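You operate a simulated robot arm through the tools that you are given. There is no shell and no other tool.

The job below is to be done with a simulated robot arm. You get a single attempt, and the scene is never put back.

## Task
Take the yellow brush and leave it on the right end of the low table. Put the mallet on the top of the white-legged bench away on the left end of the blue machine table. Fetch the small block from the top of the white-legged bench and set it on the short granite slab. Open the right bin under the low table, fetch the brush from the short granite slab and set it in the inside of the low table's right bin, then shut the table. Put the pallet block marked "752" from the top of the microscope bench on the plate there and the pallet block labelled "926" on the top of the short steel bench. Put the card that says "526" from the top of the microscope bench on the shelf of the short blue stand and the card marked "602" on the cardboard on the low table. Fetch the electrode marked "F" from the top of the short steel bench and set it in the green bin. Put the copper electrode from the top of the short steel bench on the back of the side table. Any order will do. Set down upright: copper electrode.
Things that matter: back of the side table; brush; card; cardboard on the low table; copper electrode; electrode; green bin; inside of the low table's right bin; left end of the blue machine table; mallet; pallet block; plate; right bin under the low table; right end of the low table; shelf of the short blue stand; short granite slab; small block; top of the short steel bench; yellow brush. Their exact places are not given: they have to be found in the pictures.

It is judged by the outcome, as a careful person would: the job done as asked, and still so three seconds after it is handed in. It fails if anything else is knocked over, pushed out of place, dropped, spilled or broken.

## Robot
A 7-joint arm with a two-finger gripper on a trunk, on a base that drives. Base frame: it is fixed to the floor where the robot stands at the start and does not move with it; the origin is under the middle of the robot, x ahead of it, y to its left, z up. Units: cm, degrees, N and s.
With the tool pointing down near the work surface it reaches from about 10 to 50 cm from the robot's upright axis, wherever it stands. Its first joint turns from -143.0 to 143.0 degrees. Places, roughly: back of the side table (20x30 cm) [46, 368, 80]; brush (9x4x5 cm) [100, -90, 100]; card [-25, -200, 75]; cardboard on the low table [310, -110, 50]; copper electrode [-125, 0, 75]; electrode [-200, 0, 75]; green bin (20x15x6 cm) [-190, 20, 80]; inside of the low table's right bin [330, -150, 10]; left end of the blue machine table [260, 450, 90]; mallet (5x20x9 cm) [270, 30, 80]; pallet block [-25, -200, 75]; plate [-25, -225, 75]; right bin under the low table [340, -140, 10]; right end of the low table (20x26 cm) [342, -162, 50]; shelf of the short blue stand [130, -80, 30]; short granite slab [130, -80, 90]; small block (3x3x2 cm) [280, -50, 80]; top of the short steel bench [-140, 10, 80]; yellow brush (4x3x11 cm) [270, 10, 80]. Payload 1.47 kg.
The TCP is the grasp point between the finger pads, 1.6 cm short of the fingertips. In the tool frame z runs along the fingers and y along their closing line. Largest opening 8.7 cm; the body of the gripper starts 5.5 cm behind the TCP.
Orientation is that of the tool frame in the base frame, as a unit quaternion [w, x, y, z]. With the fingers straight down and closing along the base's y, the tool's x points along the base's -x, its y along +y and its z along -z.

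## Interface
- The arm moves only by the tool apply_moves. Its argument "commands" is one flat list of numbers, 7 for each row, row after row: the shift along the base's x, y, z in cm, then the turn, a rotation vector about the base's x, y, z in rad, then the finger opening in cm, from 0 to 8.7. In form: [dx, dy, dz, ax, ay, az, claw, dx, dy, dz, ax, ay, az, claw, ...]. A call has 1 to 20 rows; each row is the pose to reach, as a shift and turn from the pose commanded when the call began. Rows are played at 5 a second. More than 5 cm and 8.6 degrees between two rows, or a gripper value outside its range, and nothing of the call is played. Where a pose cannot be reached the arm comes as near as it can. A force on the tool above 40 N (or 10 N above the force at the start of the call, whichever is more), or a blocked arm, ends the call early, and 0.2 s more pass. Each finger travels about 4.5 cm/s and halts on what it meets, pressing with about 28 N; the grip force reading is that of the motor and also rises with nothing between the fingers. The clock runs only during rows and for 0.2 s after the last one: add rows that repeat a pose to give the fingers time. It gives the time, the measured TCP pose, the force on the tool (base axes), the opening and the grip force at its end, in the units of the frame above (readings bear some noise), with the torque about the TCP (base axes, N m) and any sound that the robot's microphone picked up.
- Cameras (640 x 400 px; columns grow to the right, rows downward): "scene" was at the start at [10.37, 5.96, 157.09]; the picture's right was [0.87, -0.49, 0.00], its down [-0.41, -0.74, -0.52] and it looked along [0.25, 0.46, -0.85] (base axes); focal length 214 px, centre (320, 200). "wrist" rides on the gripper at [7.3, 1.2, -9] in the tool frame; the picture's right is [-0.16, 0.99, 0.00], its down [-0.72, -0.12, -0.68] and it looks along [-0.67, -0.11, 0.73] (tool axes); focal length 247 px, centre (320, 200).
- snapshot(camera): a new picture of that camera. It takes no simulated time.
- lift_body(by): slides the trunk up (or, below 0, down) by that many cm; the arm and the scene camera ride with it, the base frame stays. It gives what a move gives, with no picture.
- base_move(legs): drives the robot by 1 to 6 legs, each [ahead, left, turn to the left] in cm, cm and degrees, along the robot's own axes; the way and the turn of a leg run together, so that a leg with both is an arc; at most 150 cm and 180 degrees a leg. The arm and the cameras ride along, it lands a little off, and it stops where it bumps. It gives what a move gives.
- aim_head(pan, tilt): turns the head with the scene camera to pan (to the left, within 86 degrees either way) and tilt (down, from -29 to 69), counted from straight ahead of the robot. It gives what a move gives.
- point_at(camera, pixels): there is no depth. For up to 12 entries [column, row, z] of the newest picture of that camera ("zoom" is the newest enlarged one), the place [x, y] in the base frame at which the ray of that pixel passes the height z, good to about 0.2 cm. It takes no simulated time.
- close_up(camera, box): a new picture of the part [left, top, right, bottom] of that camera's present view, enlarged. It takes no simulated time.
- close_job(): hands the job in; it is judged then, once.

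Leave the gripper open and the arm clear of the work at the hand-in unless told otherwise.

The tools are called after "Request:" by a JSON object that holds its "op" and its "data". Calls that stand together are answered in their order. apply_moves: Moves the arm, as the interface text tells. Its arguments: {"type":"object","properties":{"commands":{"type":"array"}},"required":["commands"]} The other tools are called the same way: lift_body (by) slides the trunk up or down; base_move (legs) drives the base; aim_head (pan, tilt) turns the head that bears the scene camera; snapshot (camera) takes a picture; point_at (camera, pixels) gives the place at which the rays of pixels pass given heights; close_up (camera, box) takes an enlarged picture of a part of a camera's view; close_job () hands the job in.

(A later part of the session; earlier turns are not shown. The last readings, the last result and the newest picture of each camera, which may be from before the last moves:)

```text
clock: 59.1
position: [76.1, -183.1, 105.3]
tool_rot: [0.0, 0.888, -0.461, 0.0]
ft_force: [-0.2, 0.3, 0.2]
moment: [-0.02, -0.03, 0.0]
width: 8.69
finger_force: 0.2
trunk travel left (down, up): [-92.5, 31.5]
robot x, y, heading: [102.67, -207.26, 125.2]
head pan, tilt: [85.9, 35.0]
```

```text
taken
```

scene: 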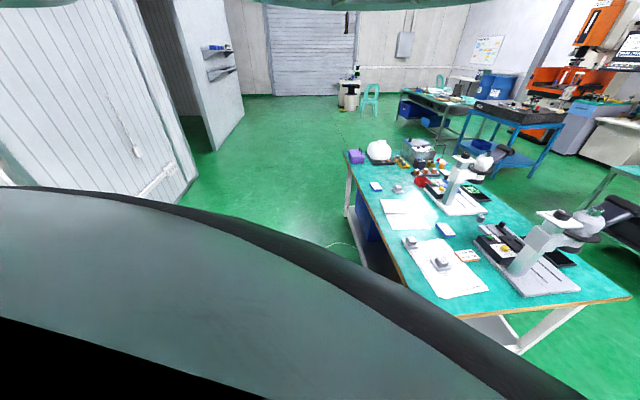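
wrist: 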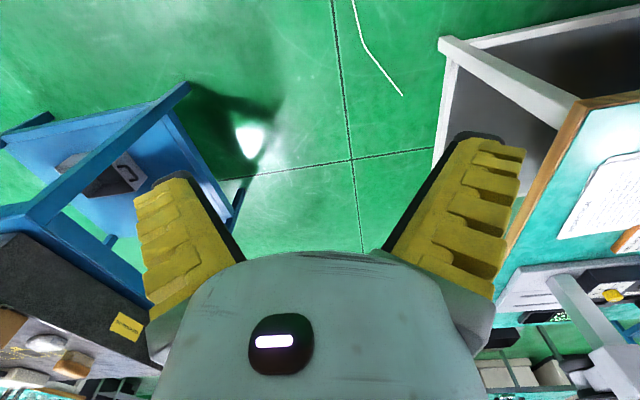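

Now I see the microscope bench from the southeast. I zoom in to read the labels of cards and blocks.

Request:
{"op": "close_up", "data": {"camera": "scene", "box": [350, 150, 500, 300]}}

Request:
{"op": "close_up", "data": {"camera": "scene", "box": [395, 215, 485, 271]}}

Request:
{"op": "close_up", "data": {"camera": "scene", "box": [365, 175, 430, 216]}}

```text
2.67 times, centred on (425, 225) of scene
```

zoom: 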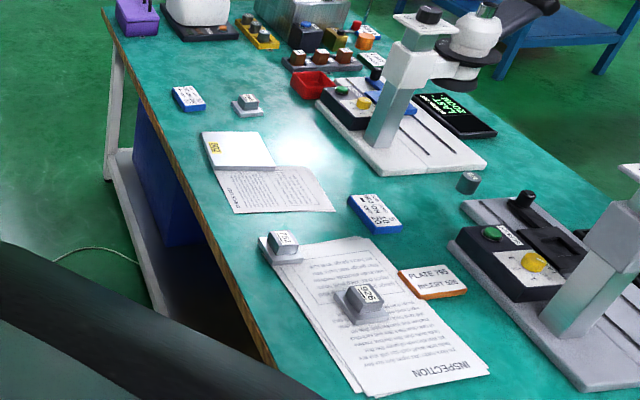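

```text
7.11 times, centred on (440, 243) of scene
```

zoom: 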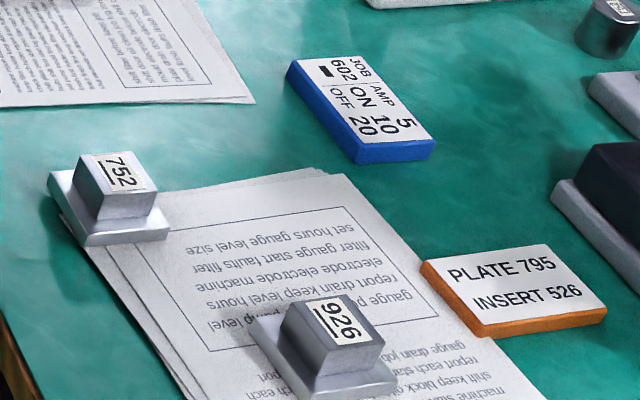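

```text
9.76 times, centred on (398, 196) of scene
```

zoom: 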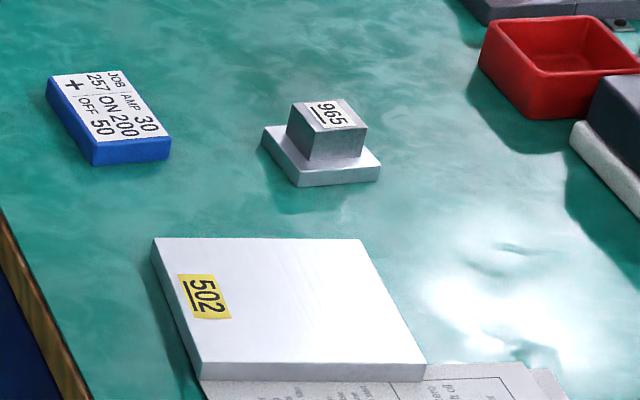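

All labels are read: blocks 752, 926 and 965, blue card "602", orange card "PLATE 795 / INSERT 526", and the metal plate marked 502. I retake the zoom to measure positions.

Request:
{"op": "close_up", "data": {"camera": "scene", "box": [350, 170, 500, 300]}}

```text
3.08 times, centred on (425, 235) of scene
```

zoom: 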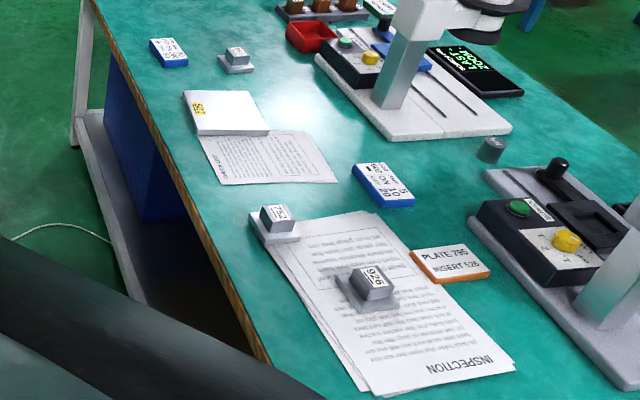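

Request:
{"op": "point_at", "data": {"camera": "zoom", "pixels": [[370, 297, 75], [277, 233, 75], [385, 195, 75], [450, 275, 75], [227, 118, 75], [83, 5, 75], [270, 362, 75], [370, 297, 80], [277, 233, 80], [385, 195, 80], [515, 368, 75], [490, 150, 75]]}}

```text
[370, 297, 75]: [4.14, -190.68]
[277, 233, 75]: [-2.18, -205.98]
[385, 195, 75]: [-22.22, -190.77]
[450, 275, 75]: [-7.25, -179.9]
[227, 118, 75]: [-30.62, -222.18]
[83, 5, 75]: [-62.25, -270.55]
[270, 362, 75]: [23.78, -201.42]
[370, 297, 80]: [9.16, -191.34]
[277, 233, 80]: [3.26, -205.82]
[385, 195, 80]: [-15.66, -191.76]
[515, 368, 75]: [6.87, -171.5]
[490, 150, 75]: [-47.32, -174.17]
```

The triangulated bench top is at z≈77.5. Before approaching, I test the arm's reach here in free space: lower 20 cm, then stretch forward along (-0.576, 0.817).

Request:
{"op": "apply_moves", "data": {"commands": [0, 0, -5, 0, 0, 0, 8.7, 0, 0, -10, 0, 0, 0, 8.7, 0, 0, -15, 0, 0, 0, 8.7, 0, 0, -20, 0, 0, 0, 8.7, -2.7, 3.8, -20, 0, 0, 0, 8.7, -5.4, 7.6, -20, 0, 0, 0, 8.7, -8.1, 11.4, -20, 0, 0, 0, 8.7, -10.8, 15.2, -20, 0, 0, 0, 8.7, -13.5, 19, -20, 0, 0, 0, 8.7, -16.2, 22.8, -20, 0, 0, 0, 8.7, -18.9, 26.6, -20, 0, 0, 0, 8.7]}}

Request:
{"op": "snapshot", "data": {"camera": "scene"}}

```text
clock: 61.5
position: [65.59, -166.05, 91.65]
tool_rot: [-0.001, 0.887, -0.462, 0.001]
ft_force: [0.0, -0.3, -0.1]
moment: [-0.02, -0.02, 0.01]
width: 8.72
finger_force: 0.1
out of reach, approached as far as the arm can: row 7, 8, 9, 10, 11
trunk travel left (down, up): [-92.5, 31.5]
robot x, y, heading: [102.12, -207.61, 125.1]
head pan, tilt: [85.9, 35.0]
```

```text
taken
```

scene: 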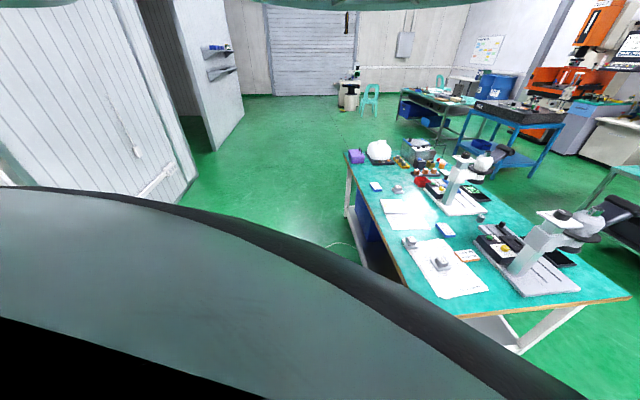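

The arm reached 55 cm from the axis at z≈92. I lower the trunk 20 cm to see if the reach at table height improves.

Request:
{"op": "lift_body", "data": {"by": -20}}

Request:
{"op": "apply_moves", "data": {"commands": [0, 0, 4, 0, 0, 0, 8.7, 0, 0, 8, 0, 0, 0, 8.7, 0, 0, 12, 0, 0, 0, 8.7, -2.7, 3.8, 12, 0, 0, 0, 8.7, -5.4, 7.6, 12, 0, 0, 0, 8.7, -8.1, 11.4, 12, 0, 0, 0, 8.7]}}

```text
clock: 63.7
position: [65.58, -166.22, 71.56]
tool_rot: [0.0, 0.887, -0.462, 0.001]
ft_force: [0.2, 0.2, -0.5]
moment: [-0.04, -0.03, 0.02]
width: 8.7
finger_force: 0.1
trunk travel left (down, up): [-72.5, 51.5]
robot x, y, heading: [102.34, -207.64, 125.0]
head pan, tilt: [85.9, 35.0]
```

```text
clock: 65.1
position: [57.85, -155.56, 84.44]
tool_rot: [-0.006, 0.885, -0.466, -0.016]
ft_force: [5.3, -5.1, -6.9]
moment: [0.44, 0.33, 0.0]
width: 8.69
finger_force: 0.0
out of reach, approached as far as the arm can: row 6
trunk travel left (down, up): [-72.5, 51.5]
robot x, y, heading: [102.24, -207.75, 125.2]
head pan, tilt: [85.9, 35.0]
```

With the trunk 20 cm lower the reach at z=84 is ~68 cm — much better. A small force shows up, so I pull back slightly and recheck.

Request:
{"op": "apply_moves", "data": {"commands": [2.7, -3.8, 0, 0, 0, 0, 8.7, 5.4, -7.6, 0, 0, 0, 0, 8.7, 5.4, -7.6, 0, 0, 0, 0, 8.7]}}

Request:
{"op": "snapshot", "data": {"camera": "wrist"}}

Request:
{"op": "snapshot", "data": {"camera": "scene"}}

```text
clock: 65.9
position: [64.28, -164.12, 83.56]
tool_rot: [-0.001, 0.887, -0.462, -0.001]
ft_force: [-0.3, 0.6, -0.3]
moment: [-0.01, -0.01, 0.0]
width: 8.69
finger_force: 0.1
trunk travel left (down, up): [-72.5, 51.5]
robot x, y, heading: [102.57, -207.41, 125.0]
head pan, tilt: [85.9, 35.0]
```

```text
taken
```

wrist: 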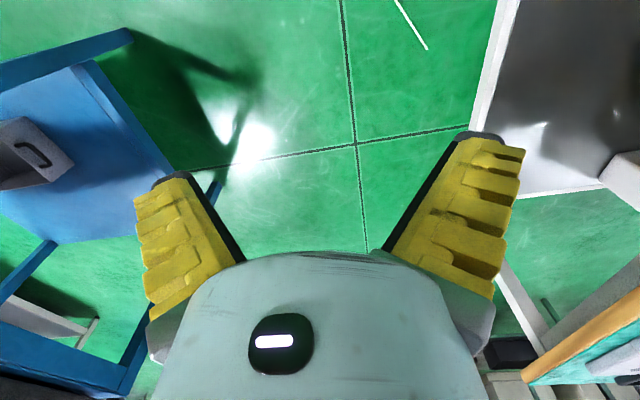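

```text
taken
```

scene: 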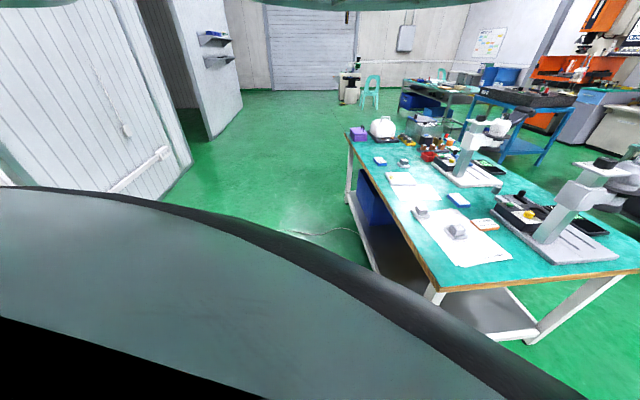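

Free of force. Now I raise and retract the tool, then drive left along the south edge of the bench.

Request:
{"op": "apply_moves", "data": {"commands": [1.5, -2, 4, 0, 0, 0, 8.7, 3, -4, 8, 0, 0, 0, 8.7, 4.5, -6, 12, 0, 0, 0, 8.7, 6, -8, 16, 0, 0, 0, 8.7, 7.5, -10, 18, 0, 0, 0, 8.7, 9, -12, 18, 0, 0, 0, 8.7]}}

Request:
{"op": "base_move", "data": {"legs": [[0, 85, 2]]}}

Request:
{"op": "snapshot", "data": {"camera": "wrist"}}

Request:
{"op": "snapshot", "data": {"camera": "scene"}}

```text
clock: 67.3
position: [63.66, -164.78, 86.75]
tool_rot: [-0.001, 0.887, -0.462, 0.001]
ft_force: [0.8, 0.2, 0.2]
moment: [0.02, -0.01, 0.01]
width: 8.7
finger_force: 0.1
out of reach, approached as far as the arm can: row 1, 2, 3, 4, 5, 6
trunk travel left (down, up): [-72.5, 51.5]
robot x, y, heading: [102.26, -207.58, 125.0]
head pan, tilt: [85.9, 35.0]
```

```text
clock: 71.8
position: [-5.37, -214.58, 86.74]
tool_rot: [0.0, 0.891, -0.453, 0.001]
ft_force: [0.4, -0.8, 0.7]
moment: [-0.02, -0.02, -0.01]
width: 8.71
finger_force: 0.0
trunk travel left (down, up): [-72.5, 51.5]
robot x, y, heading: [33.79, -256.56, 126.4]
head pan, tilt: [85.9, 35.0]
```

```text
taken
```

wrist: 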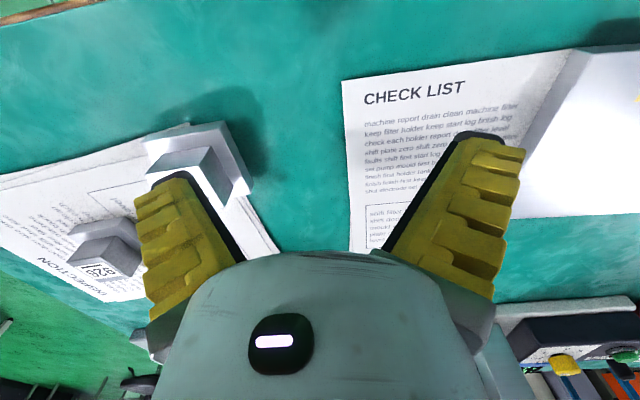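

```text
taken
```

scene: 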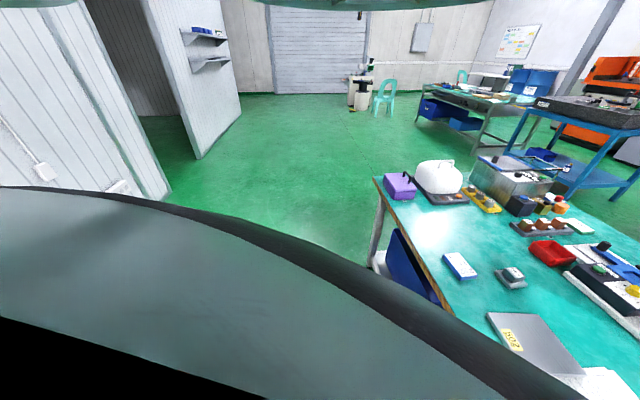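

The upward arm rows were out of reach, so the arm stayed at z≈86.7; nothing was touched (forces ~0). From now on I raise the tool with the trunk. I raise the trunk 15 cm, then drive 18 cm ahead.

Request:
{"op": "lift_body", "data": {"by": 15}}

Request:
{"op": "base_move", "data": {"legs": [[10, 0, 0]]}}

Request:
{"op": "base_move", "data": {"legs": [[8, 0, 0]]}}

Request:
{"op": "snapshot", "data": {"camera": "wrist"}}

```text
clock: 73.5
position: [-5.39, -214.48, 101.86]
tool_rot: [0.001, 0.891, -0.454, 0.001]
ft_force: [-0.8, -0.8, 0.4]
moment: [-0.01, 0.01, 0.01]
width: 8.67
finger_force: 0.0
trunk travel left (down, up): [-87.5, 36.5]
robot x, y, heading: [34.05, -256.37, 126.1]
head pan, tilt: [85.9, 35.0]
```

```text
clock: 74.7
position: [-11.21, -206.63, 101.75]
tool_rot: [0.0, 0.891, -0.453, 0.001]
ft_force: [0.3, -0.3, 0.5]
moment: [0.03, -0.03, -0.01]
width: 8.72
finger_force: 0.1
trunk travel left (down, up): [-87.5, 36.5]
robot x, y, heading: [28.47, -248.76, 126.1]
head pan, tilt: [85.9, 35.0]
```

```text
clock: 75.8
position: [-15.96, -200.05, 101.77]
tool_rot: [-0.001, 0.892, -0.453, 0.001]
ft_force: [-0.9, 0.8, 0.5]
moment: [-0.01, -0.02, 0.0]
width: 8.71
finger_force: 0.2
trunk travel left (down, up): [-87.5, 36.5]
robot x, y, heading: [23.41, -242.15, 126.3]
head pan, tilt: [85.9, 35.0]
```

```text
taken
```

wrist: 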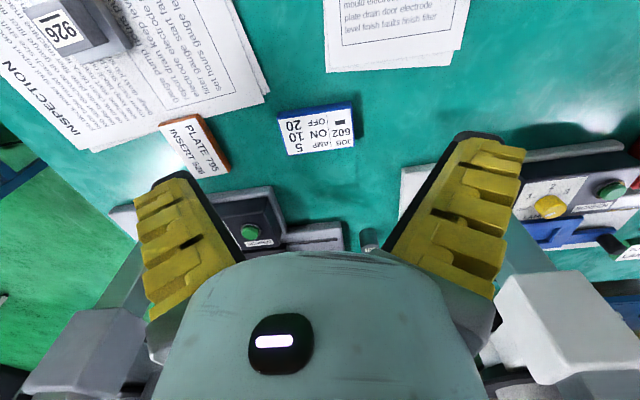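

The wrist view shows 926 at (65,35), the cards and the microscopes further ahead. I move the tool above block 752 near (1,-206), staying at this height.

Request:
{"op": "apply_moves", "data": {"commands": [4.3, -1.5, 0, 0, 0, 0, 8.7, 8.6, -3, 0, 0, 0, 0, 8.7, 12.9, -4.5, 0, 0, 0, 0, 8.7, 17, -6, 0, 0, 0, 0, 8.7, 17, -6, 0, 0, 0, 0, 8.7]}}

Request:
{"op": "snapshot", "data": {"camera": "wrist"}}

```text
clock: 77.0
position: [-1.85, -200.19, 93.21]
tool_rot: [-0.001, 0.892, -0.452, 0.001]
ft_force: [0.2, -0.5, 0.0]
moment: [0.0, -0.02, 0.0]
width: 8.72
finger_force: 0.3
out of reach, approached as far as the arm can: row 1, 2, 3, 4, 5
trunk travel left (down, up): [-87.5, 36.5]
robot x, y, heading: [23.85, -242.23, 126.2]
head pan, tilt: [85.9, 35.0]
```

```text
taken
```

wrist: 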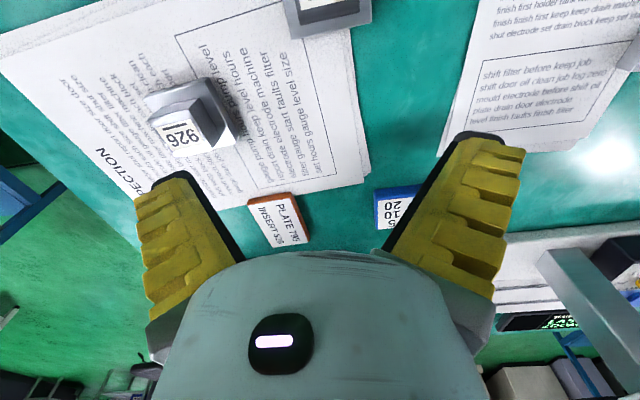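

The arm sank to z=93 as it came near a workspace limit; nothing touched. The z above trunk must stay lower. Now I shift to above block 752.

Request:
{"op": "apply_moves", "data": {"commands": [1.5, -2.8, 0, 0, 0, 0, 8.7, 3, -5.7, 0, 0, 0, 0, 8.7, 3, -5.7, 0, 0, 0, 0, 8.7]}}

Request:
{"op": "snapshot", "data": {"camera": "wrist"}}

```text
clock: 77.8
position: [0.75, -202.47, 89.67]
tool_rot: [0.0, 0.892, -0.453, 0.001]
ft_force: [-0.8, 0.6, 0.4]
moment: [0.01, 0.02, 0.0]
width: 8.69
finger_force: 0.1
out of reach, approached as far as the arm can: row 1, 2, 3
trunk travel left (down, up): [-87.5, 36.5]
robot x, y, heading: [23.34, -241.89, 126.3]
head pan, tilt: [85.9, 35.0]
```

```text
taken
```

wrist: 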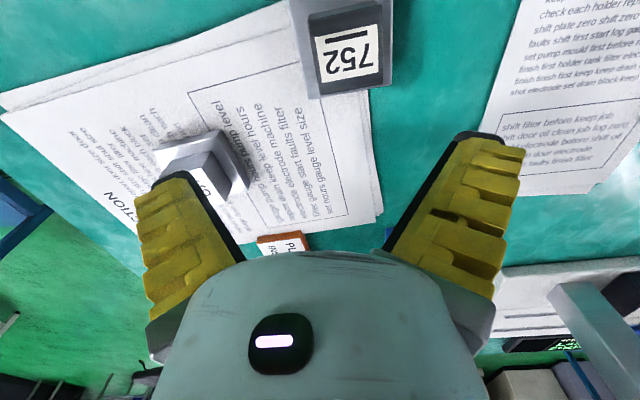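

The arm slides along a joint-limit boundary (lower as it comes nearer), so I use trunk height instead. Block 752 is at (350,55). I query its top and base pixels at plausible heights.

Request:
{"op": "point_at", "data": {"camera": "wrist", "pixels": [[350, 55, 81], [350, 55, 82], [350, 55, 83], [313, 30, 82], [388, 80, 82], [387, 15, 82], [318, 97, 80], [395, 80, 78], [205, 175, 82], [245, 190, 78]]}}

Request:
{"op": "close_up", "data": {"camera": "wrist", "box": [270, 0, 430, 100]}}

```text
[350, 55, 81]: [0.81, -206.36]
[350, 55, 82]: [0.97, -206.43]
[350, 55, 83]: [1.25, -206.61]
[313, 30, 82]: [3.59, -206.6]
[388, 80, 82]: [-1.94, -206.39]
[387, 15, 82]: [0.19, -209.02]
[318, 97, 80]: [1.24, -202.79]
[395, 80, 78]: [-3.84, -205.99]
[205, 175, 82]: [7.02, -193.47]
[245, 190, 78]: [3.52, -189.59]
```

```text
4.00 times, centred on (350, 50) of wrist
```

zoom: 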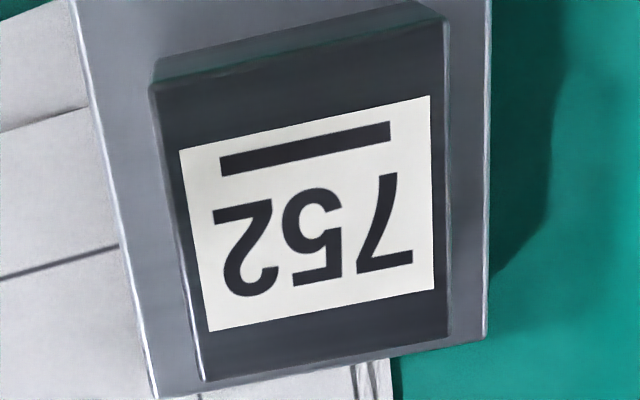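

Block 752's top is near (1,-206.4). I raise the trunk 10 cm and look again to triangulate heights.

Request:
{"op": "lift_body", "data": {"by": 12}}

Request:
{"op": "apply_moves", "data": {"commands": [0.6, -1, -3, 0, 0, 0, 8.7, 1.2, -2, -6, 0, 0, 0, 8.7, 1.2, -2, -6, 0, 0, 0, 8.7]}}

Request:
{"op": "snapshot", "data": {"camera": "wrist"}}

```text
clock: 79.2
position: [0.83, -202.5, 101.64]
tool_rot: [0.0, 0.892, -0.452, 0.0]
ft_force: [-0.5, 0.7, -0.2]
moment: [0.01, 0.04, -0.03]
width: 8.67
finger_force: 0.1
trunk travel left (down, up): [-99.5, 24.5]
robot x, y, heading: [23.49, -241.87, 126.4]
head pan, tilt: [85.9, 35.0]
```

```text
clock: 80.0
position: [2.03, -204.5, 95.62]
tool_rot: [-0.001, 0.892, -0.452, 0.001]
ft_force: [-1.0, 0.6, 0.2]
moment: [-0.02, 0.02, 0.01]
width: 8.71
finger_force: 0.1
trunk travel left (down, up): [-99.5, 24.5]
robot x, y, heading: [23.71, -242.05, 126.3]
head pan, tilt: [85.9, 35.0]
```

```text
taken
```

wrist: 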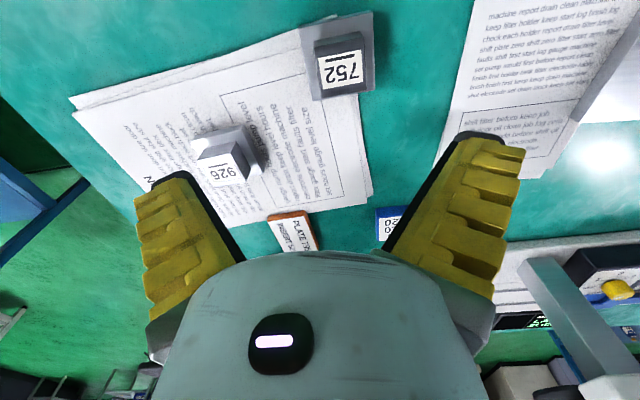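

Request:
{"op": "close_up", "data": {"camera": "wrist", "box": [290, 10, 390, 110]}}

Request:
{"op": "point_at", "data": {"camera": "wrist", "pixels": [[341, 68, 80], [341, 68, 82], [341, 68, 84], [222, 170, 80], [222, 170, 82], [222, 170, 84], [293, 235, 78], [393, 222, 78]]}}

```text
4.00 times, centred on (340, 60) of wrist
```

zoom: 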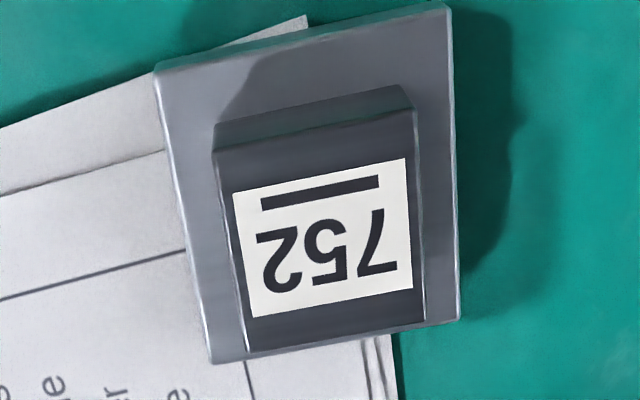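

```text
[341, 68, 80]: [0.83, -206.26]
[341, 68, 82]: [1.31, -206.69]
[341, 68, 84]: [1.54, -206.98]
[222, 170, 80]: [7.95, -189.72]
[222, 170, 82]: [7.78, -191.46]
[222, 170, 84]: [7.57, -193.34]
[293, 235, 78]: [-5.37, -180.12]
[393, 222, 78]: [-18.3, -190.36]
```

Request:
{"op": "point_at", "data": {"camera": "zoom", "pixels": [[213, 155, 82], [414, 112, 82], [245, 352, 82], [427, 322, 82], [155, 72, 79], [448, 8, 79], [212, 362, 79], [460, 318, 79], [330, 235, 82]]}}

```text
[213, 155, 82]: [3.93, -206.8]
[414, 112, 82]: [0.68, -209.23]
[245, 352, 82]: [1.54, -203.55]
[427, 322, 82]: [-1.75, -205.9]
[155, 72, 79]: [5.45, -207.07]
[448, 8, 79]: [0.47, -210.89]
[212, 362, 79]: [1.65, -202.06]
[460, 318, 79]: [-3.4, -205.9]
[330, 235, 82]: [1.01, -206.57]
```

Block 752 is 4×4 cm at its top, with a 6.3 cm base, aligned with the bench (37°), centred at (1.07,-206.4). The gripper's closing line already matches. I move above it and down to z=84 first.

Request:
{"op": "apply_moves", "data": {"commands": [-0.5, -1, -3, 0, 0, 0, 8.7, -0.96, -1.9, -6, 0, 0, 0, 8.7, -0.96, -1.9, -9, 0, 0, 0, 8.7, -0.96, -1.9, -11.5, 0, 0, 0, 8.7, -0.96, -1.9, -11.5, 0, 0, 0, 8.7]}}

Request:
{"op": "snapshot", "data": {"camera": "wrist"}}

```text
clock: 81.2
position: [1.64, -206.5, 90.71]
tool_rot: [0.001, 0.892, -0.452, 0.003]
ft_force: [0.6, 0.0, -1.3]
moment: [0.0, -0.04, 0.02]
width: 8.71
finger_force: 0.0
out of reach, approached as far as the arm can: row 2, 3, 4, 5
trunk travel left (down, up): [-99.5, 24.5]
robot x, y, heading: [23.53, -242.01, 126.3]
head pan, tilt: [85.9, 35.0]
```

```text
taken
```

wrist: 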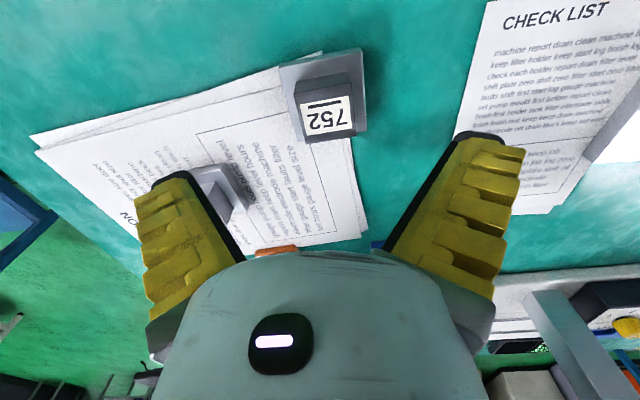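

The arm is fully stretched downward here (a limited band of heights per trunk height). The elbow seems to have flipped in my stretch test. From this full stretch I raise the tool 14 cm to see whether it now bends freely.

Request:
{"op": "apply_moves", "data": {"commands": [0, 0, 4, 0, 0, 0, 8.7, 0, 0, 8, 0, 0, 0, 8.7, 0, 0, 12, 0, 0, 0, 8.7, 0, 0, 15, 0, 0, 0, 8.7]}}

Request:
{"op": "snapshot", "data": {"camera": "scene"}}

```text
clock: 82.2
position: [1.44, -206.59, 105.77]
tool_rot: [-0.001, 0.893, -0.45, 0.0]
ft_force: [3.1, 5.2, 4.4]
moment: [-0.39, 0.18, -0.04]
width: 8.71
finger_force: 0.0
trunk travel left (down, up): [-99.5, 24.5]
robot x, y, heading: [23.35, -241.81, 126.4]
head pan, tilt: [85.9, 35.0]
```

```text
taken
```

scene: 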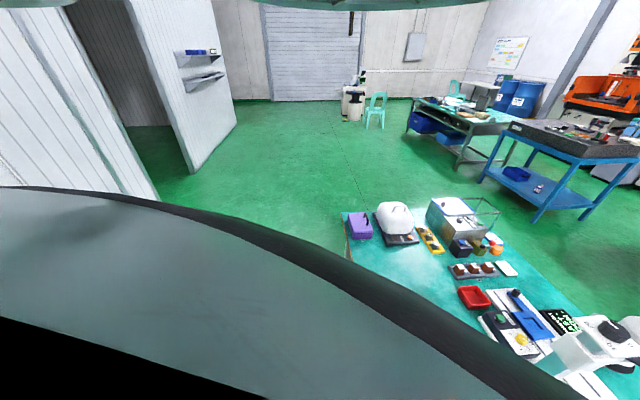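

The elbow is back in its free configuration (z=105.8 reached). So the rule is to keep the arm off full stretch. I lower the trunk 17 cm, right above the block, fingertips staying 5 cm above it.

Request:
{"op": "lift_body", "data": {"by": -17}}

Request:
{"op": "snapshot", "data": {"camera": "wrist"}}

```text
clock: 84.2
position: [1.45, -206.55, 88.73]
tool_rot: [-0.001, 0.892, -0.452, 0.001]
ft_force: [-0.2, 0.7, 0.7]
moment: [-0.03, -0.03, -0.03]
width: 8.69
finger_force: 0.1
trunk travel left (down, up): [-82.5, 41.5]
robot x, y, heading: [23.54, -241.95, 126.2]
head pan, tilt: [85.9, 35.0]
```

```text
taken
```

wrist: 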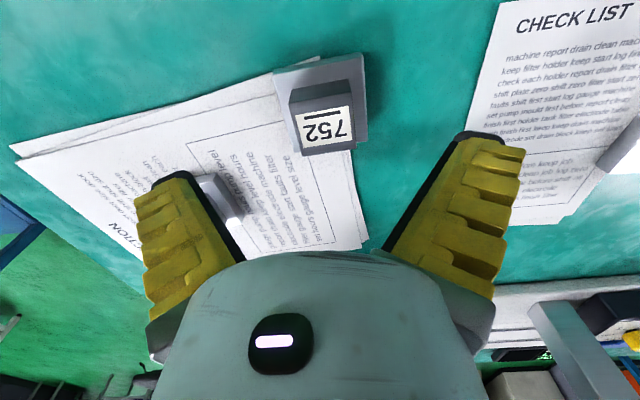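

The block's top at (325,122) is right under the tool. I descend to z≈81.2.

Request:
{"op": "apply_moves", "data": {"commands": [-0.35, 0.15, -3, 0, 0, 0, 8.7, -0.35, 0.15, -5.5, 0, 0, 0, 8.7, -0.35, 0.15, -7.2, 0, 0, 0, 8.7, -0.35, 0.15, -7.2, 0, 0, 0, 8.7]}}

Request:
{"op": "snapshot", "data": {"camera": "wrist"}}

```text
clock: 85.2
position: [0.98, -206.55, 81.43]
tool_rot: [0.0, 0.892, -0.453, 0.002]
ft_force: [-0.4, -1.3, 0.6]
moment: [0.0, 0.0, 0.01]
width: 8.72
finger_force: 0.1
trunk travel left (down, up): [-82.5, 41.5]
robot x, y, heading: [23.58, -241.8, 126.0]
head pan, tilt: [85.9, 35.0]
```

```text
taken
```

wrist: 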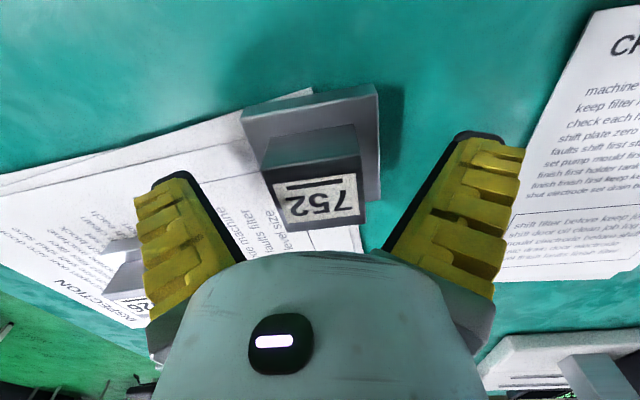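

The block sits between the fingers. I close on it.

Request:
{"op": "apply_moves", "data": {"commands": [0, 0, 0, 0, 0, 0, 3.6, 0, 0, 0, 0, 0, 0, 3.6, 0, 0, 0, 0, 0, 0, 3.6, 0, 0, 0, 0, 0, 0, 3.6, 0, 0, 0, 0, 0, 0, 3.6]}}

Request:
{"op": "snapshot", "data": {"camera": "wrist"}}

```text
clock: 86.4
position: [1.06, -206.34, 81.53]
tool_rot: [-0.001, 0.892, -0.453, 0.001]
ft_force: [1.3, -3.2, 20.1]
moment: [0.02, 0.07, 0.13]
width: 3.73
finger_force: 27.8
trunk travel left (down, up): [-82.5, 41.5]
robot x, y, heading: [23.63, -241.58, 126.2]
head pan, tilt: [85.9, 35.0]
```

```text
taken
```

wrist: 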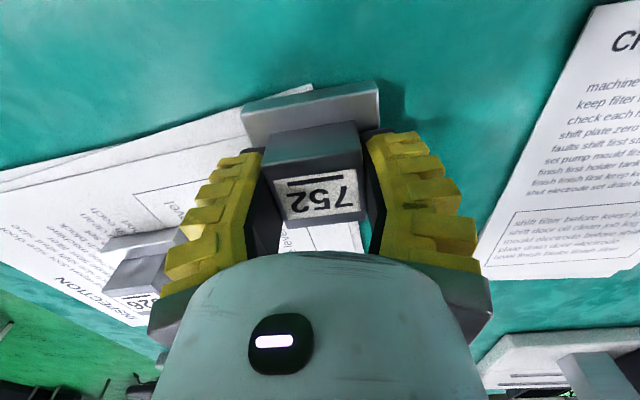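

Gripped at 3.7 cm. Now I lift 10 cm.

Request:
{"op": "apply_moves", "data": {"commands": [0, 0, 1, 0, 0, 0, 3.4, 0, 0, 3, 0, 0, 0, 3.4, 0, 0, 6, 0, 0, 0, 3.4, 0, 0, 10, 0, 0, 0, 3.4, 0, 0, 10, 0, 0, 0, 3.4]}}

Request:
{"op": "snapshot", "data": {"camera": "wrist"}}

```text
clock: 87.6
position: [1.22, -206.51, 91.54]
tool_rot: [0.001, 0.892, -0.453, 0.001]
ft_force: [-0.5, 0.5, 0.2]
moment: [-0.03, 0.04, 0.01]
width: 4.02
finger_force: 4.7
trunk travel left (down, up): [-82.5, 41.5]
robot x, y, heading: [23.69, -241.9, 126.3]
head pan, tilt: [85.9, 35.0]
```

```text
taken
```

wrist: 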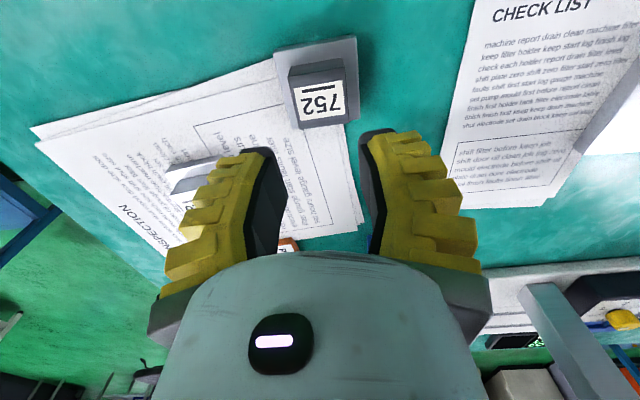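

The block stayed on the table: the grip slipped. I check the finger reading once more, and then look closely at the block.

Request:
{"op": "apply_moves", "data": {"commands": [0, 0, 0, 0, 0, 0, 3.4, 0, 0, 0, 0, 0, 0, 3.4, 0, 0, 0, 0, 0, 0, 3.4]}}

Request:
{"op": "close_up", "data": {"camera": "wrist", "box": [240, 20, 400, 150]}}

```text
clock: 88.4
position: [1.18, -206.47, 91.61]
tool_rot: [0.001, 0.892, -0.453, 0.001]
ft_force: [0.0, -0.6, -0.7]
moment: [0.0, 0.0, 0.01]
width: 4.02
finger_force: 4.2
trunk travel left (down, up): [-82.5, 41.5]
robot x, y, heading: [23.43, -241.83, 126.3]
head pan, tilt: [85.9, 35.0]
```

```text
3.08 times, centred on (320, 85) of wrist
```

zoom: 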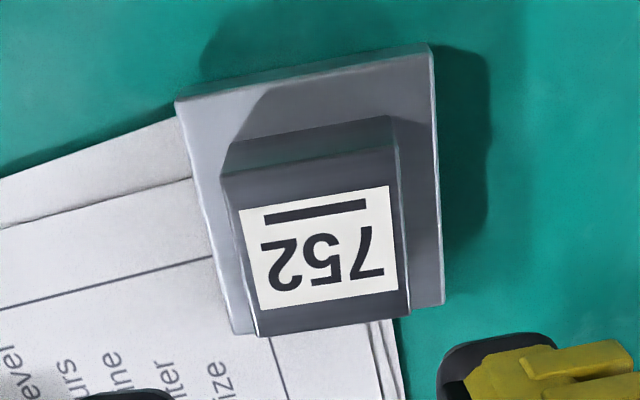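

The reading suggests a small opening command gives a weak grip, so I should command a full close. I reopen, go back down a touch higher (z≈82) and close fully.

Request:
{"op": "apply_moves", "data": {"commands": [0, 0, 0, 0, 0, 0, 8.7, 0, 0, 0, 0, 0, 0, 8.7, 0, 0, 0, 0, 0, 0, 8.7, 0, 0, -4, 0, 0, 0, 8.7, -0.1, 0.1, -7, 0, 0, 0, 8.7, -0.1, 0.1, -9.7, 0, 0, 0, 8.7, -0.1, 0.1, -9.7, 0, 0, 0, 8.7]}}

Request:
{"op": "apply_moves", "data": {"commands": [0, 0, 0, 0, 0, 0, 0, 0, 0, 0, 0, 0, 0, 0, 0, 0, 0, 0, 0, 0, 0, 0, 0, 0, 0, 0, 0, 0, 0, 0, 0, 0, 0, 0, 0, 0, 0, 0, 0, 0, 0, 0, 0, 0, 0, 0, 0, 0, 0]}}

Request:
{"op": "snapshot", "data": {"camera": "wrist"}}

```text
clock: 90.0
position: [0.95, -206.37, 82.03]
tool_rot: [0.0, 0.892, -0.452, 0.0]
ft_force: [-0.6, -0.4, 0.2]
moment: [-0.02, -0.02, 0.02]
width: 8.72
finger_force: 0.1
trunk travel left (down, up): [-82.5, 41.5]
robot x, y, heading: [23.59, -241.7, 126.4]
head pan, tilt: [85.9, 35.0]
```

```text
clock: 91.6
position: [1.07, -206.37, 82.0]
tool_rot: [0.001, 0.892, -0.453, 0.001]
ft_force: [1.7, -5.8, 16.1]
moment: [-0.05, 0.01, 0.0]
width: 3.75
finger_force: 27.7
trunk travel left (down, up): [-82.5, 41.5]
robot x, y, heading: [23.5, -241.87, 126.1]
head pan, tilt: [85.9, 35.0]
```

```text
taken
```

wrist: 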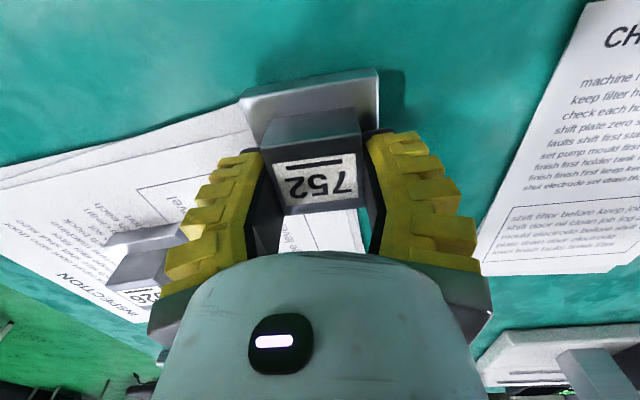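

Gripped with full force (27.7 N) at 3.75 cm. I lift a little at a time and check.

Request:
{"op": "apply_moves", "data": {"commands": [0, 0, 1, 0, 0, 0, 0, 0, 0, 2, 0, 0, 0, 0, 0, 0, 3, 0, 0, 0, 0, 0, 0, 4, 0, 0, 0, 0, 0, 0, 4, 0, 0, 0, 0]}}

Request:
{"op": "snapshot", "data": {"camera": "wrist"}}

```text
clock: 92.8
position: [1.08, -206.36, 85.8]
tool_rot: [0.0, 0.892, -0.452, 0.001]
ft_force: [-0.8, 0.4, -5.3]
moment: [0.06, 0.0, 0.01]
width: 3.46
finger_force: 27.4
trunk travel left (down, up): [-82.5, 41.5]
robot x, y, heading: [23.66, -242.16, 126.5]
head pan, tilt: [85.9, 35.0]
```

```text
taken
```

wrist: 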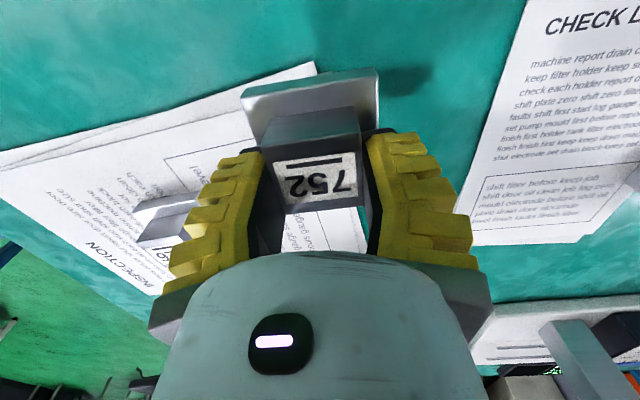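

It holds now (5 N weight). I raise it a bit more and drive the base left 22 cm toward the plate.

Request:
{"op": "apply_moves", "data": {"commands": [0, 0, 3, 0, 0, 0, 0, 0, 0, 6, 0, 0, 0, 0, 0, 0, 8, 0, 0, 0, 0]}}

Request:
{"op": "base_move", "data": {"legs": [[0, 22, 0.5]]}}

Request:
{"op": "snapshot", "data": {"camera": "wrist"}}

```text
clock: 93.6
position: [1.01, -206.36, 93.76]
tool_rot: [0.0, 0.892, -0.453, 0.001]
ft_force: [-0.4, 0.4, -3.9]
moment: [0.01, -0.01, 0.01]
width: 3.46
finger_force: 28.2
trunk travel left (down, up): [-82.5, 41.5]
robot x, y, heading: [23.33, -241.76, 126.2]
head pan, tilt: [85.9, 35.0]
```

```text
clock: 95.2
position: [-16.61, -219.49, 93.73]
tool_rot: [0.0, 0.894, -0.449, 0.002]
ft_force: [0.7, 0.3, -4.9]
moment: [0.05, 0.02, 0.01]
width: 3.45
finger_force: 27.7
trunk travel left (down, up): [-82.5, 41.5]
robot x, y, heading: [5.97, -254.7, 126.7]
head pan, tilt: [85.9, 35.0]
```

```text
taken
```

wrist: 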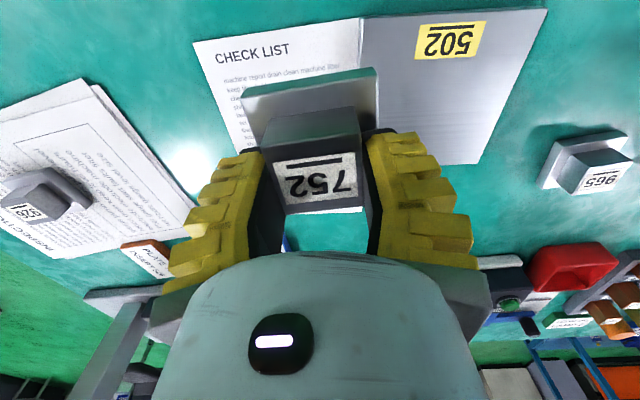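

The plate is at (360–547, 8–165). I query its corners at z≈79.

Request:
{"op": "point_at", "data": {"camera": "wrist", "pixels": [[360, 18, 79], [547, 9, 79], [480, 160, 79], [480, 166, 77.5], [440, 90, 79], [360, 18, 80], [547, 9, 80], [480, 160, 80]]}}

Request:
{"op": "close_up", "data": {"camera": "wrist", "box": [340, 0, 560, 180]}}

```text
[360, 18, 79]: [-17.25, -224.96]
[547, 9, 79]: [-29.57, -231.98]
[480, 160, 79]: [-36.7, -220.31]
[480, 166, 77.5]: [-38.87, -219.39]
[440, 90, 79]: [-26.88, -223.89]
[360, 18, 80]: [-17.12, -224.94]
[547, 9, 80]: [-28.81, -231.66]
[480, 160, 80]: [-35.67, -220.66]
```

```text
2.22 times, centred on (450, 90) of wrist
```

zoom: 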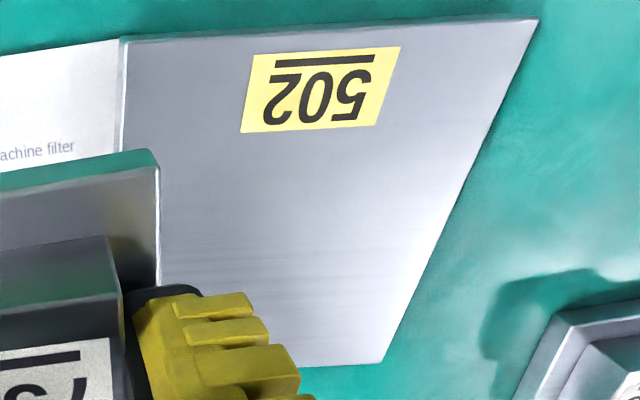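

The plate is about 14×14 cm, centred at (-27,-222.6). I move over it and down to z≈85.

Request:
{"op": "apply_moves", "data": {"commands": [-4, -1.2, 0, 0, 0, 0, 0, -8, -2.4, 0, 0, 0, 0, 0, -10.4, -3.1, 0, 0, 0, 0, 0, -10.4, -3.1, -4, 0, 0, 0, 0, -10.4, -3.1, -8, 0, 0, 0, 0, -10.4, -3.1, -8.7, 0, 0, 0, 0, -10.4, -3.1, -8.7, 0, 0, 0, 0]}}

Request:
{"op": "snapshot", "data": {"camera": "wrist"}}

```text
clock: 96.8
position: [-27.01, -222.6, 85.1]
tool_rot: [0.0, 0.893, -0.449, 0.002]
ft_force: [0.4, -0.4, -4.0]
moment: [0.0, 0.04, -0.03]
width: 3.44
finger_force: 28.4
trunk travel left (down, up): [-82.5, 41.5]
robot x, y, heading: [6.09, -254.89, 126.4]
head pan, tilt: [85.9, 35.0]
```

```text
taken
```

wrist: 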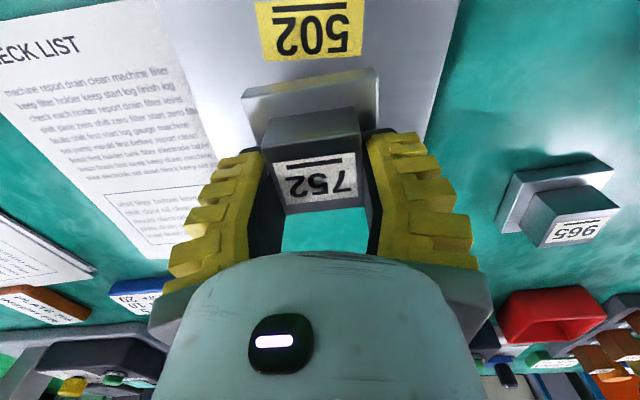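

It hovers over the plate. I lower it gently.

Request:
{"op": "apply_moves", "data": {"commands": [0, 0, -0.5, 0, 0, 0, 0, 0, 0, -0.8, 0, 0, 0, 0, 0, 0, -1.1, 0, 0, 0, 0]}}

```text
clock: 97.7
position: [-27.02, -222.53, 83.89]
tool_rot: [0.0, 0.893, -0.449, 0.002]
ft_force: [0.1, 0.1, -4.3]
moment: [0.05, 0.01, 0.0]
width: 3.45
finger_force: 28.0
trunk travel left (down, up): [-82.5, 41.5]
robot x, y, heading: [6.14, -254.65, 126.6]
head pan, tilt: [85.9, 35.0]
```

Request:
{"op": "apply_moves", "data": {"commands": [0, 0, -0.2, 0, 0, 0, 0, 0, 0, -0.4, 0, 0, 0, 0, 0, 0, -0.4, 0, 0, 0, 0]}}

```text
clock: 98.5
position: [-27.35, -222.52, 83.56]
tool_rot: [0.001, 0.893, -0.449, 0.002]
ft_force: [0.7, 0.0, -4.1]
moment: [0.01, 0.01, -0.02]
width: 3.47
finger_force: 28.2
trunk travel left (down, up): [-82.5, 41.5]
robot x, y, heading: [5.91, -254.87, 126.8]
head pan, tilt: [85.9, 35.0]
```

Request:
{"op": "apply_moves", "data": {"commands": [0, 0, -0.2, 0, 0, 0, 0, 0, 0, -0.4, 0, 0, 0, 0, 0, 0, -0.4, 0, 0, 0, 0]}}

```text
clock: 99.2
position: [-27.03, -222.57, 83.23]
tool_rot: [0.001, 0.893, -0.45, 0.001]
ft_force: [1.3, -3.2, 4.5]
moment: [-0.17, -0.48, -0.17]
width: 3.56
finger_force: 28.3
trunk travel left (down, up): [-82.5, 41.5]
robot x, y, heading: [6.41, -255.18, 126.7]
head pan, tilt: [85.9, 35.0]
```

Contact with the plate (force +4.5 N). I open the fingers and rise.

Request:
{"op": "apply_moves", "data": {"commands": [0, 0, 0, 0, 0, 0, 6, 0, 0, 0, 0, 0, 0, 8.7, 0, 0, 0, 0, 0, 0, 8.7, 0, 0, 4, 0, 0, 0, 8.7, 0, 0, 8, 0, 0, 0, 8.7, 0, 0, 12, 0, 0, 0, 8.7]}}

Request:
{"op": "snapshot", "data": {"camera": "wrist"}}

```text
clock: 100.7
position: [-27.3, -222.54, 95.44]
tool_rot: [0.0, 0.894, -0.449, 0.001]
ft_force: [1.2, 0.7, -0.4]
moment: [-0.01, -0.01, 0.02]
width: 8.7
finger_force: 0.0
trunk travel left (down, up): [-82.5, 41.5]
robot x, y, heading: [5.75, -255.17, 126.9]
head pan, tilt: [85.9, 35.0]
```

```text
taken
```

wrist: 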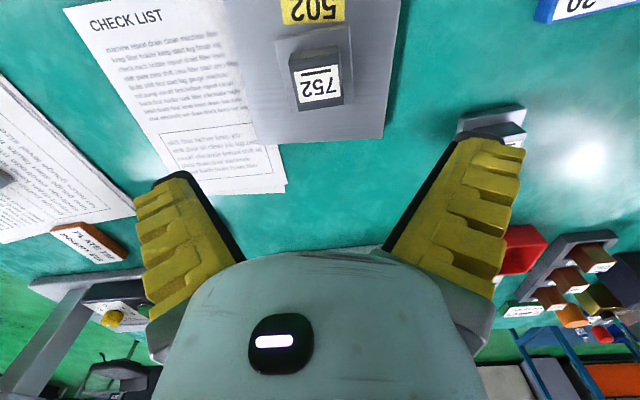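

Block 752 stands on the plate. Next is block 926: I drive right 38 cm along the bench at this height, then lower the trunk 8 cm.

Request:
{"op": "base_move", "data": {"legs": [[0, -38, 0]]}}

Request:
{"op": "snapshot", "data": {"camera": "wrist"}}

```text
clock: 103.0
position: [2.83, -200.18, 95.35]
tool_rot: [0.0, 0.893, -0.451, 0.001]
ft_force: [0.0, -0.8, 0.3]
moment: [-0.04, 0.03, -0.03]
width: 8.68
finger_force: 0.0
trunk travel left (down, up): [-82.5, 41.5]
robot x, y, heading: [36.08, -232.75, 126.7]
head pan, tilt: [85.9, 35.0]
```

```text
taken
```

wrist: 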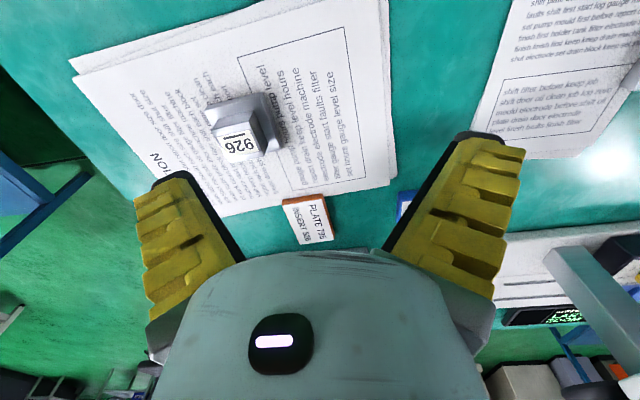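

Request:
{"op": "close_up", "data": {"camera": "wrist", "box": [190, 80, 300, 190]}}

```text
3.64 times, centred on (245, 135) of wrist
```

zoom: 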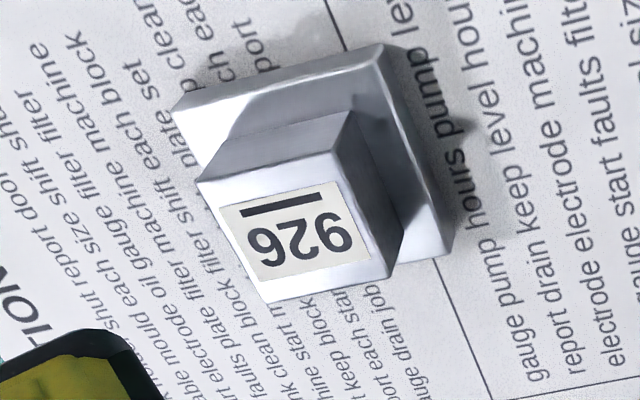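

Request:
{"op": "point_at", "data": {"camera": "zoom", "pixels": [[196, 182, 82.2], [334, 150, 82.2], [388, 275, 82.2], [266, 304, 82.2], [172, 105, 79], [382, 42, 79], [452, 258, 78.5]]}}

```text
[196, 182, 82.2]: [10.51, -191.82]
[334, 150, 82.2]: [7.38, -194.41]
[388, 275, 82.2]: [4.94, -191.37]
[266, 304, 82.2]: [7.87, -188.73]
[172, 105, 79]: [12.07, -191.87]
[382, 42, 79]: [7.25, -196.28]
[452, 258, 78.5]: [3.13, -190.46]
```

Block 926 is centred at (7.7,-191.6), turned about 40°. I lower the trunk 8 cm, then move the tool above it with a small yaw.

Request:
{"op": "lift_body", "data": {"by": -6}}

Request:
{"op": "apply_moves", "data": {"commands": [1.6, 2.9, 0, 0, 0, 0.02, 8.7, 3.2, 5.8, 0, 0, 0, 0.04, 8.7, 4.85, 8.6, 0, 0, 0, 0.06, 8.7, 4.85, 8.6, 0, 0, 0, 0.06, 8.7]}}

Request:
{"op": "snapshot", "data": {"camera": "wrist"}}

```text
clock: 104.0
position: [2.78, -200.14, 89.46]
tool_rot: [0.0, 0.893, -0.45, 0.001]
ft_force: [0.3, -0.3, 0.1]
moment: [-0.02, -0.02, 0.03]
width: 8.7
finger_force: 0.1
trunk travel left (down, up): [-76.5, 47.5]
robot x, y, heading: [35.97, -232.89, 126.7]
head pan, tilt: [85.9, 35.0]
```

```text
clock: 105.0
position: [7.87, -191.59, 89.36]
tool_rot: [0.001, 0.906, -0.423, -0.001]
ft_force: [-0.8, 0.1, 1.0]
moment: [-0.01, 0.0, -0.01]
width: 8.71
finger_force: 0.2
trunk travel left (down, up): [-76.5, 47.5]
robot x, y, heading: [36.2, -233.24, 126.7]
head pan, tilt: [85.9, 35.0]
```

```text
taken
```

wrist: 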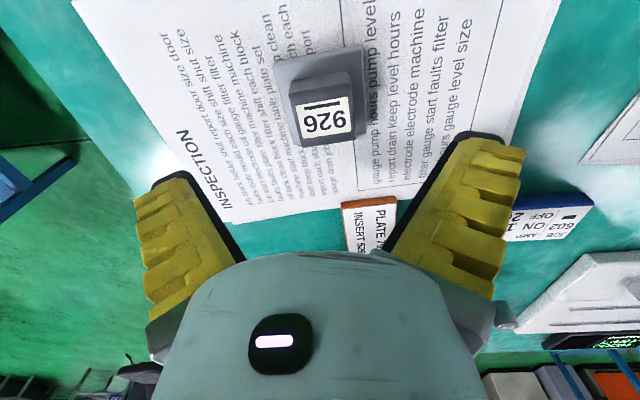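

Aligned over 926. I descend 7.3 cm and close fully.

Request:
{"op": "apply_moves", "data": {"commands": [-0.1, 0, -3, 0, 0, 0, 8.7, -0.15, 0, -5.5, 0, 0, 0, 8.7, -0.15, 0, -7.3, 0, 0, 0, 8.7, -0.15, 0, -7.3, 0, 0, 0, 8.7, -0.15, 0, -7.3, 0, 0, 0, 0, -0.15, 0, -7.3, 0, 0, 0, 0, -0.15, 0, -7.3, 0, 0, 0, 0, -0.15, 0, -7.3, 0, 0, 0, 0, -0.15, 0, -7.3, 0, 0, 0, 0, -0.15, 0, -7.3, 0, 0, 0, 0]}}

Request:
{"op": "apply_moves", "data": {"commands": [0, 0, 1, 0, 0, 0, 0, 0, 0, 2.5, 0, 0, 0, 0, 0, 0, 5, 0, 0, 0, 0, 0, 0, 8, 0, 0, 0, 0, 0, 0, 8, 0, 0, 0, 0]}}

Request:
{"op": "snapshot", "data": {"camera": "wrist"}}

```text
clock: 107.2
position: [7.56, -191.67, 82.13]
tool_rot: [0.001, 0.906, -0.424, 0.0]
ft_force: [2.4, -6.1, 15.7]
moment: [-0.15, -0.04, 0.11]
width: 3.68
finger_force: 27.9
trunk travel left (down, up): [-76.5, 47.5]
robot x, y, heading: [36.44, -232.8, 126.6]
head pan, tilt: [85.9, 35.0]
```

```text
clock: 108.4
position: [7.46, -191.56, 90.07]
tool_rot: [0.001, 0.906, -0.423, 0.001]
ft_force: [0.5, -0.3, -4.8]
moment: [0.02, -0.02, 0.02]
width: 3.45
finger_force: 27.5
trunk travel left (down, up): [-76.5, 47.5]
robot x, y, heading: [36.22, -232.52, 126.8]
head pan, tilt: [85.9, 35.0]
```

```text
taken
```

wrist: 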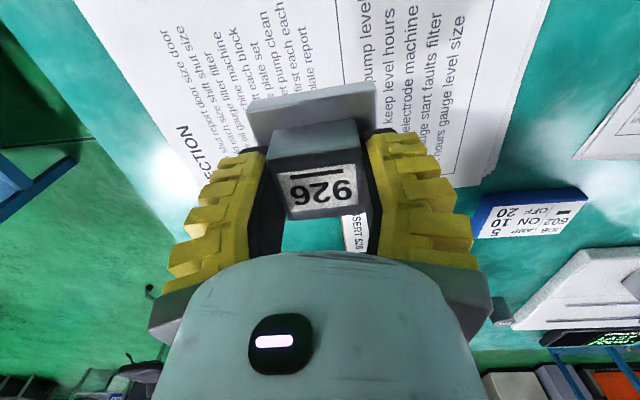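

I hold 926. I back off from the bench, go right into the corridor, and forward through it towards the steel bench.

Request:
{"op": "base_move", "data": {"legs": [[-20, 0, 0], [0, -72, 0], [100, 0, 0], [95, 0, 0]]}}

Request:
{"op": "snapshot", "data": {"camera": "wrist"}}

Request:
{"op": "snapshot", "data": {"camera": "scene"}}

```text
clock: 122.9
position: [-44.19, -11.49, 90.08]
tool_rot: [0.0, 0.913, -0.409, 0.001]
ft_force: [0.1, -2.1, -5.2]
moment: [0.01, -0.03, 0.02]
width: 3.49
finger_force: 28.2
trunk travel left (down, up): [-76.5, 47.5]
robot x, y, heading: [-13.93, -51.64, 128.6]
head pan, tilt: [85.9, 35.0]
```

```text
taken
```

wrist: 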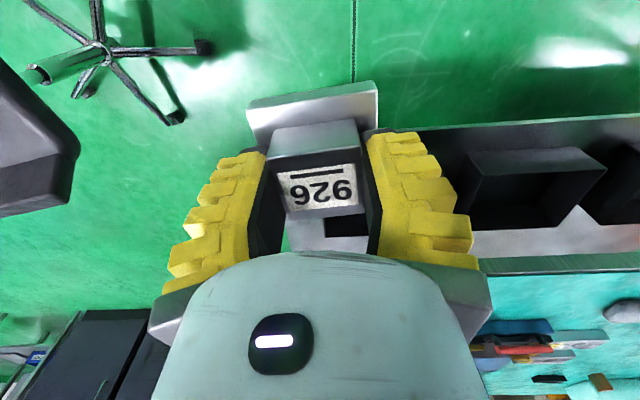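

```text
taken
```

scene: 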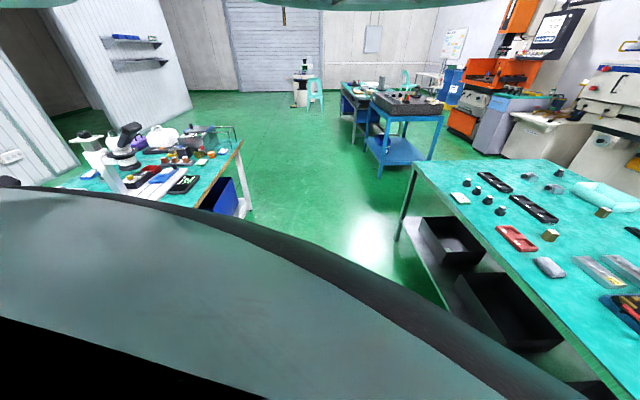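

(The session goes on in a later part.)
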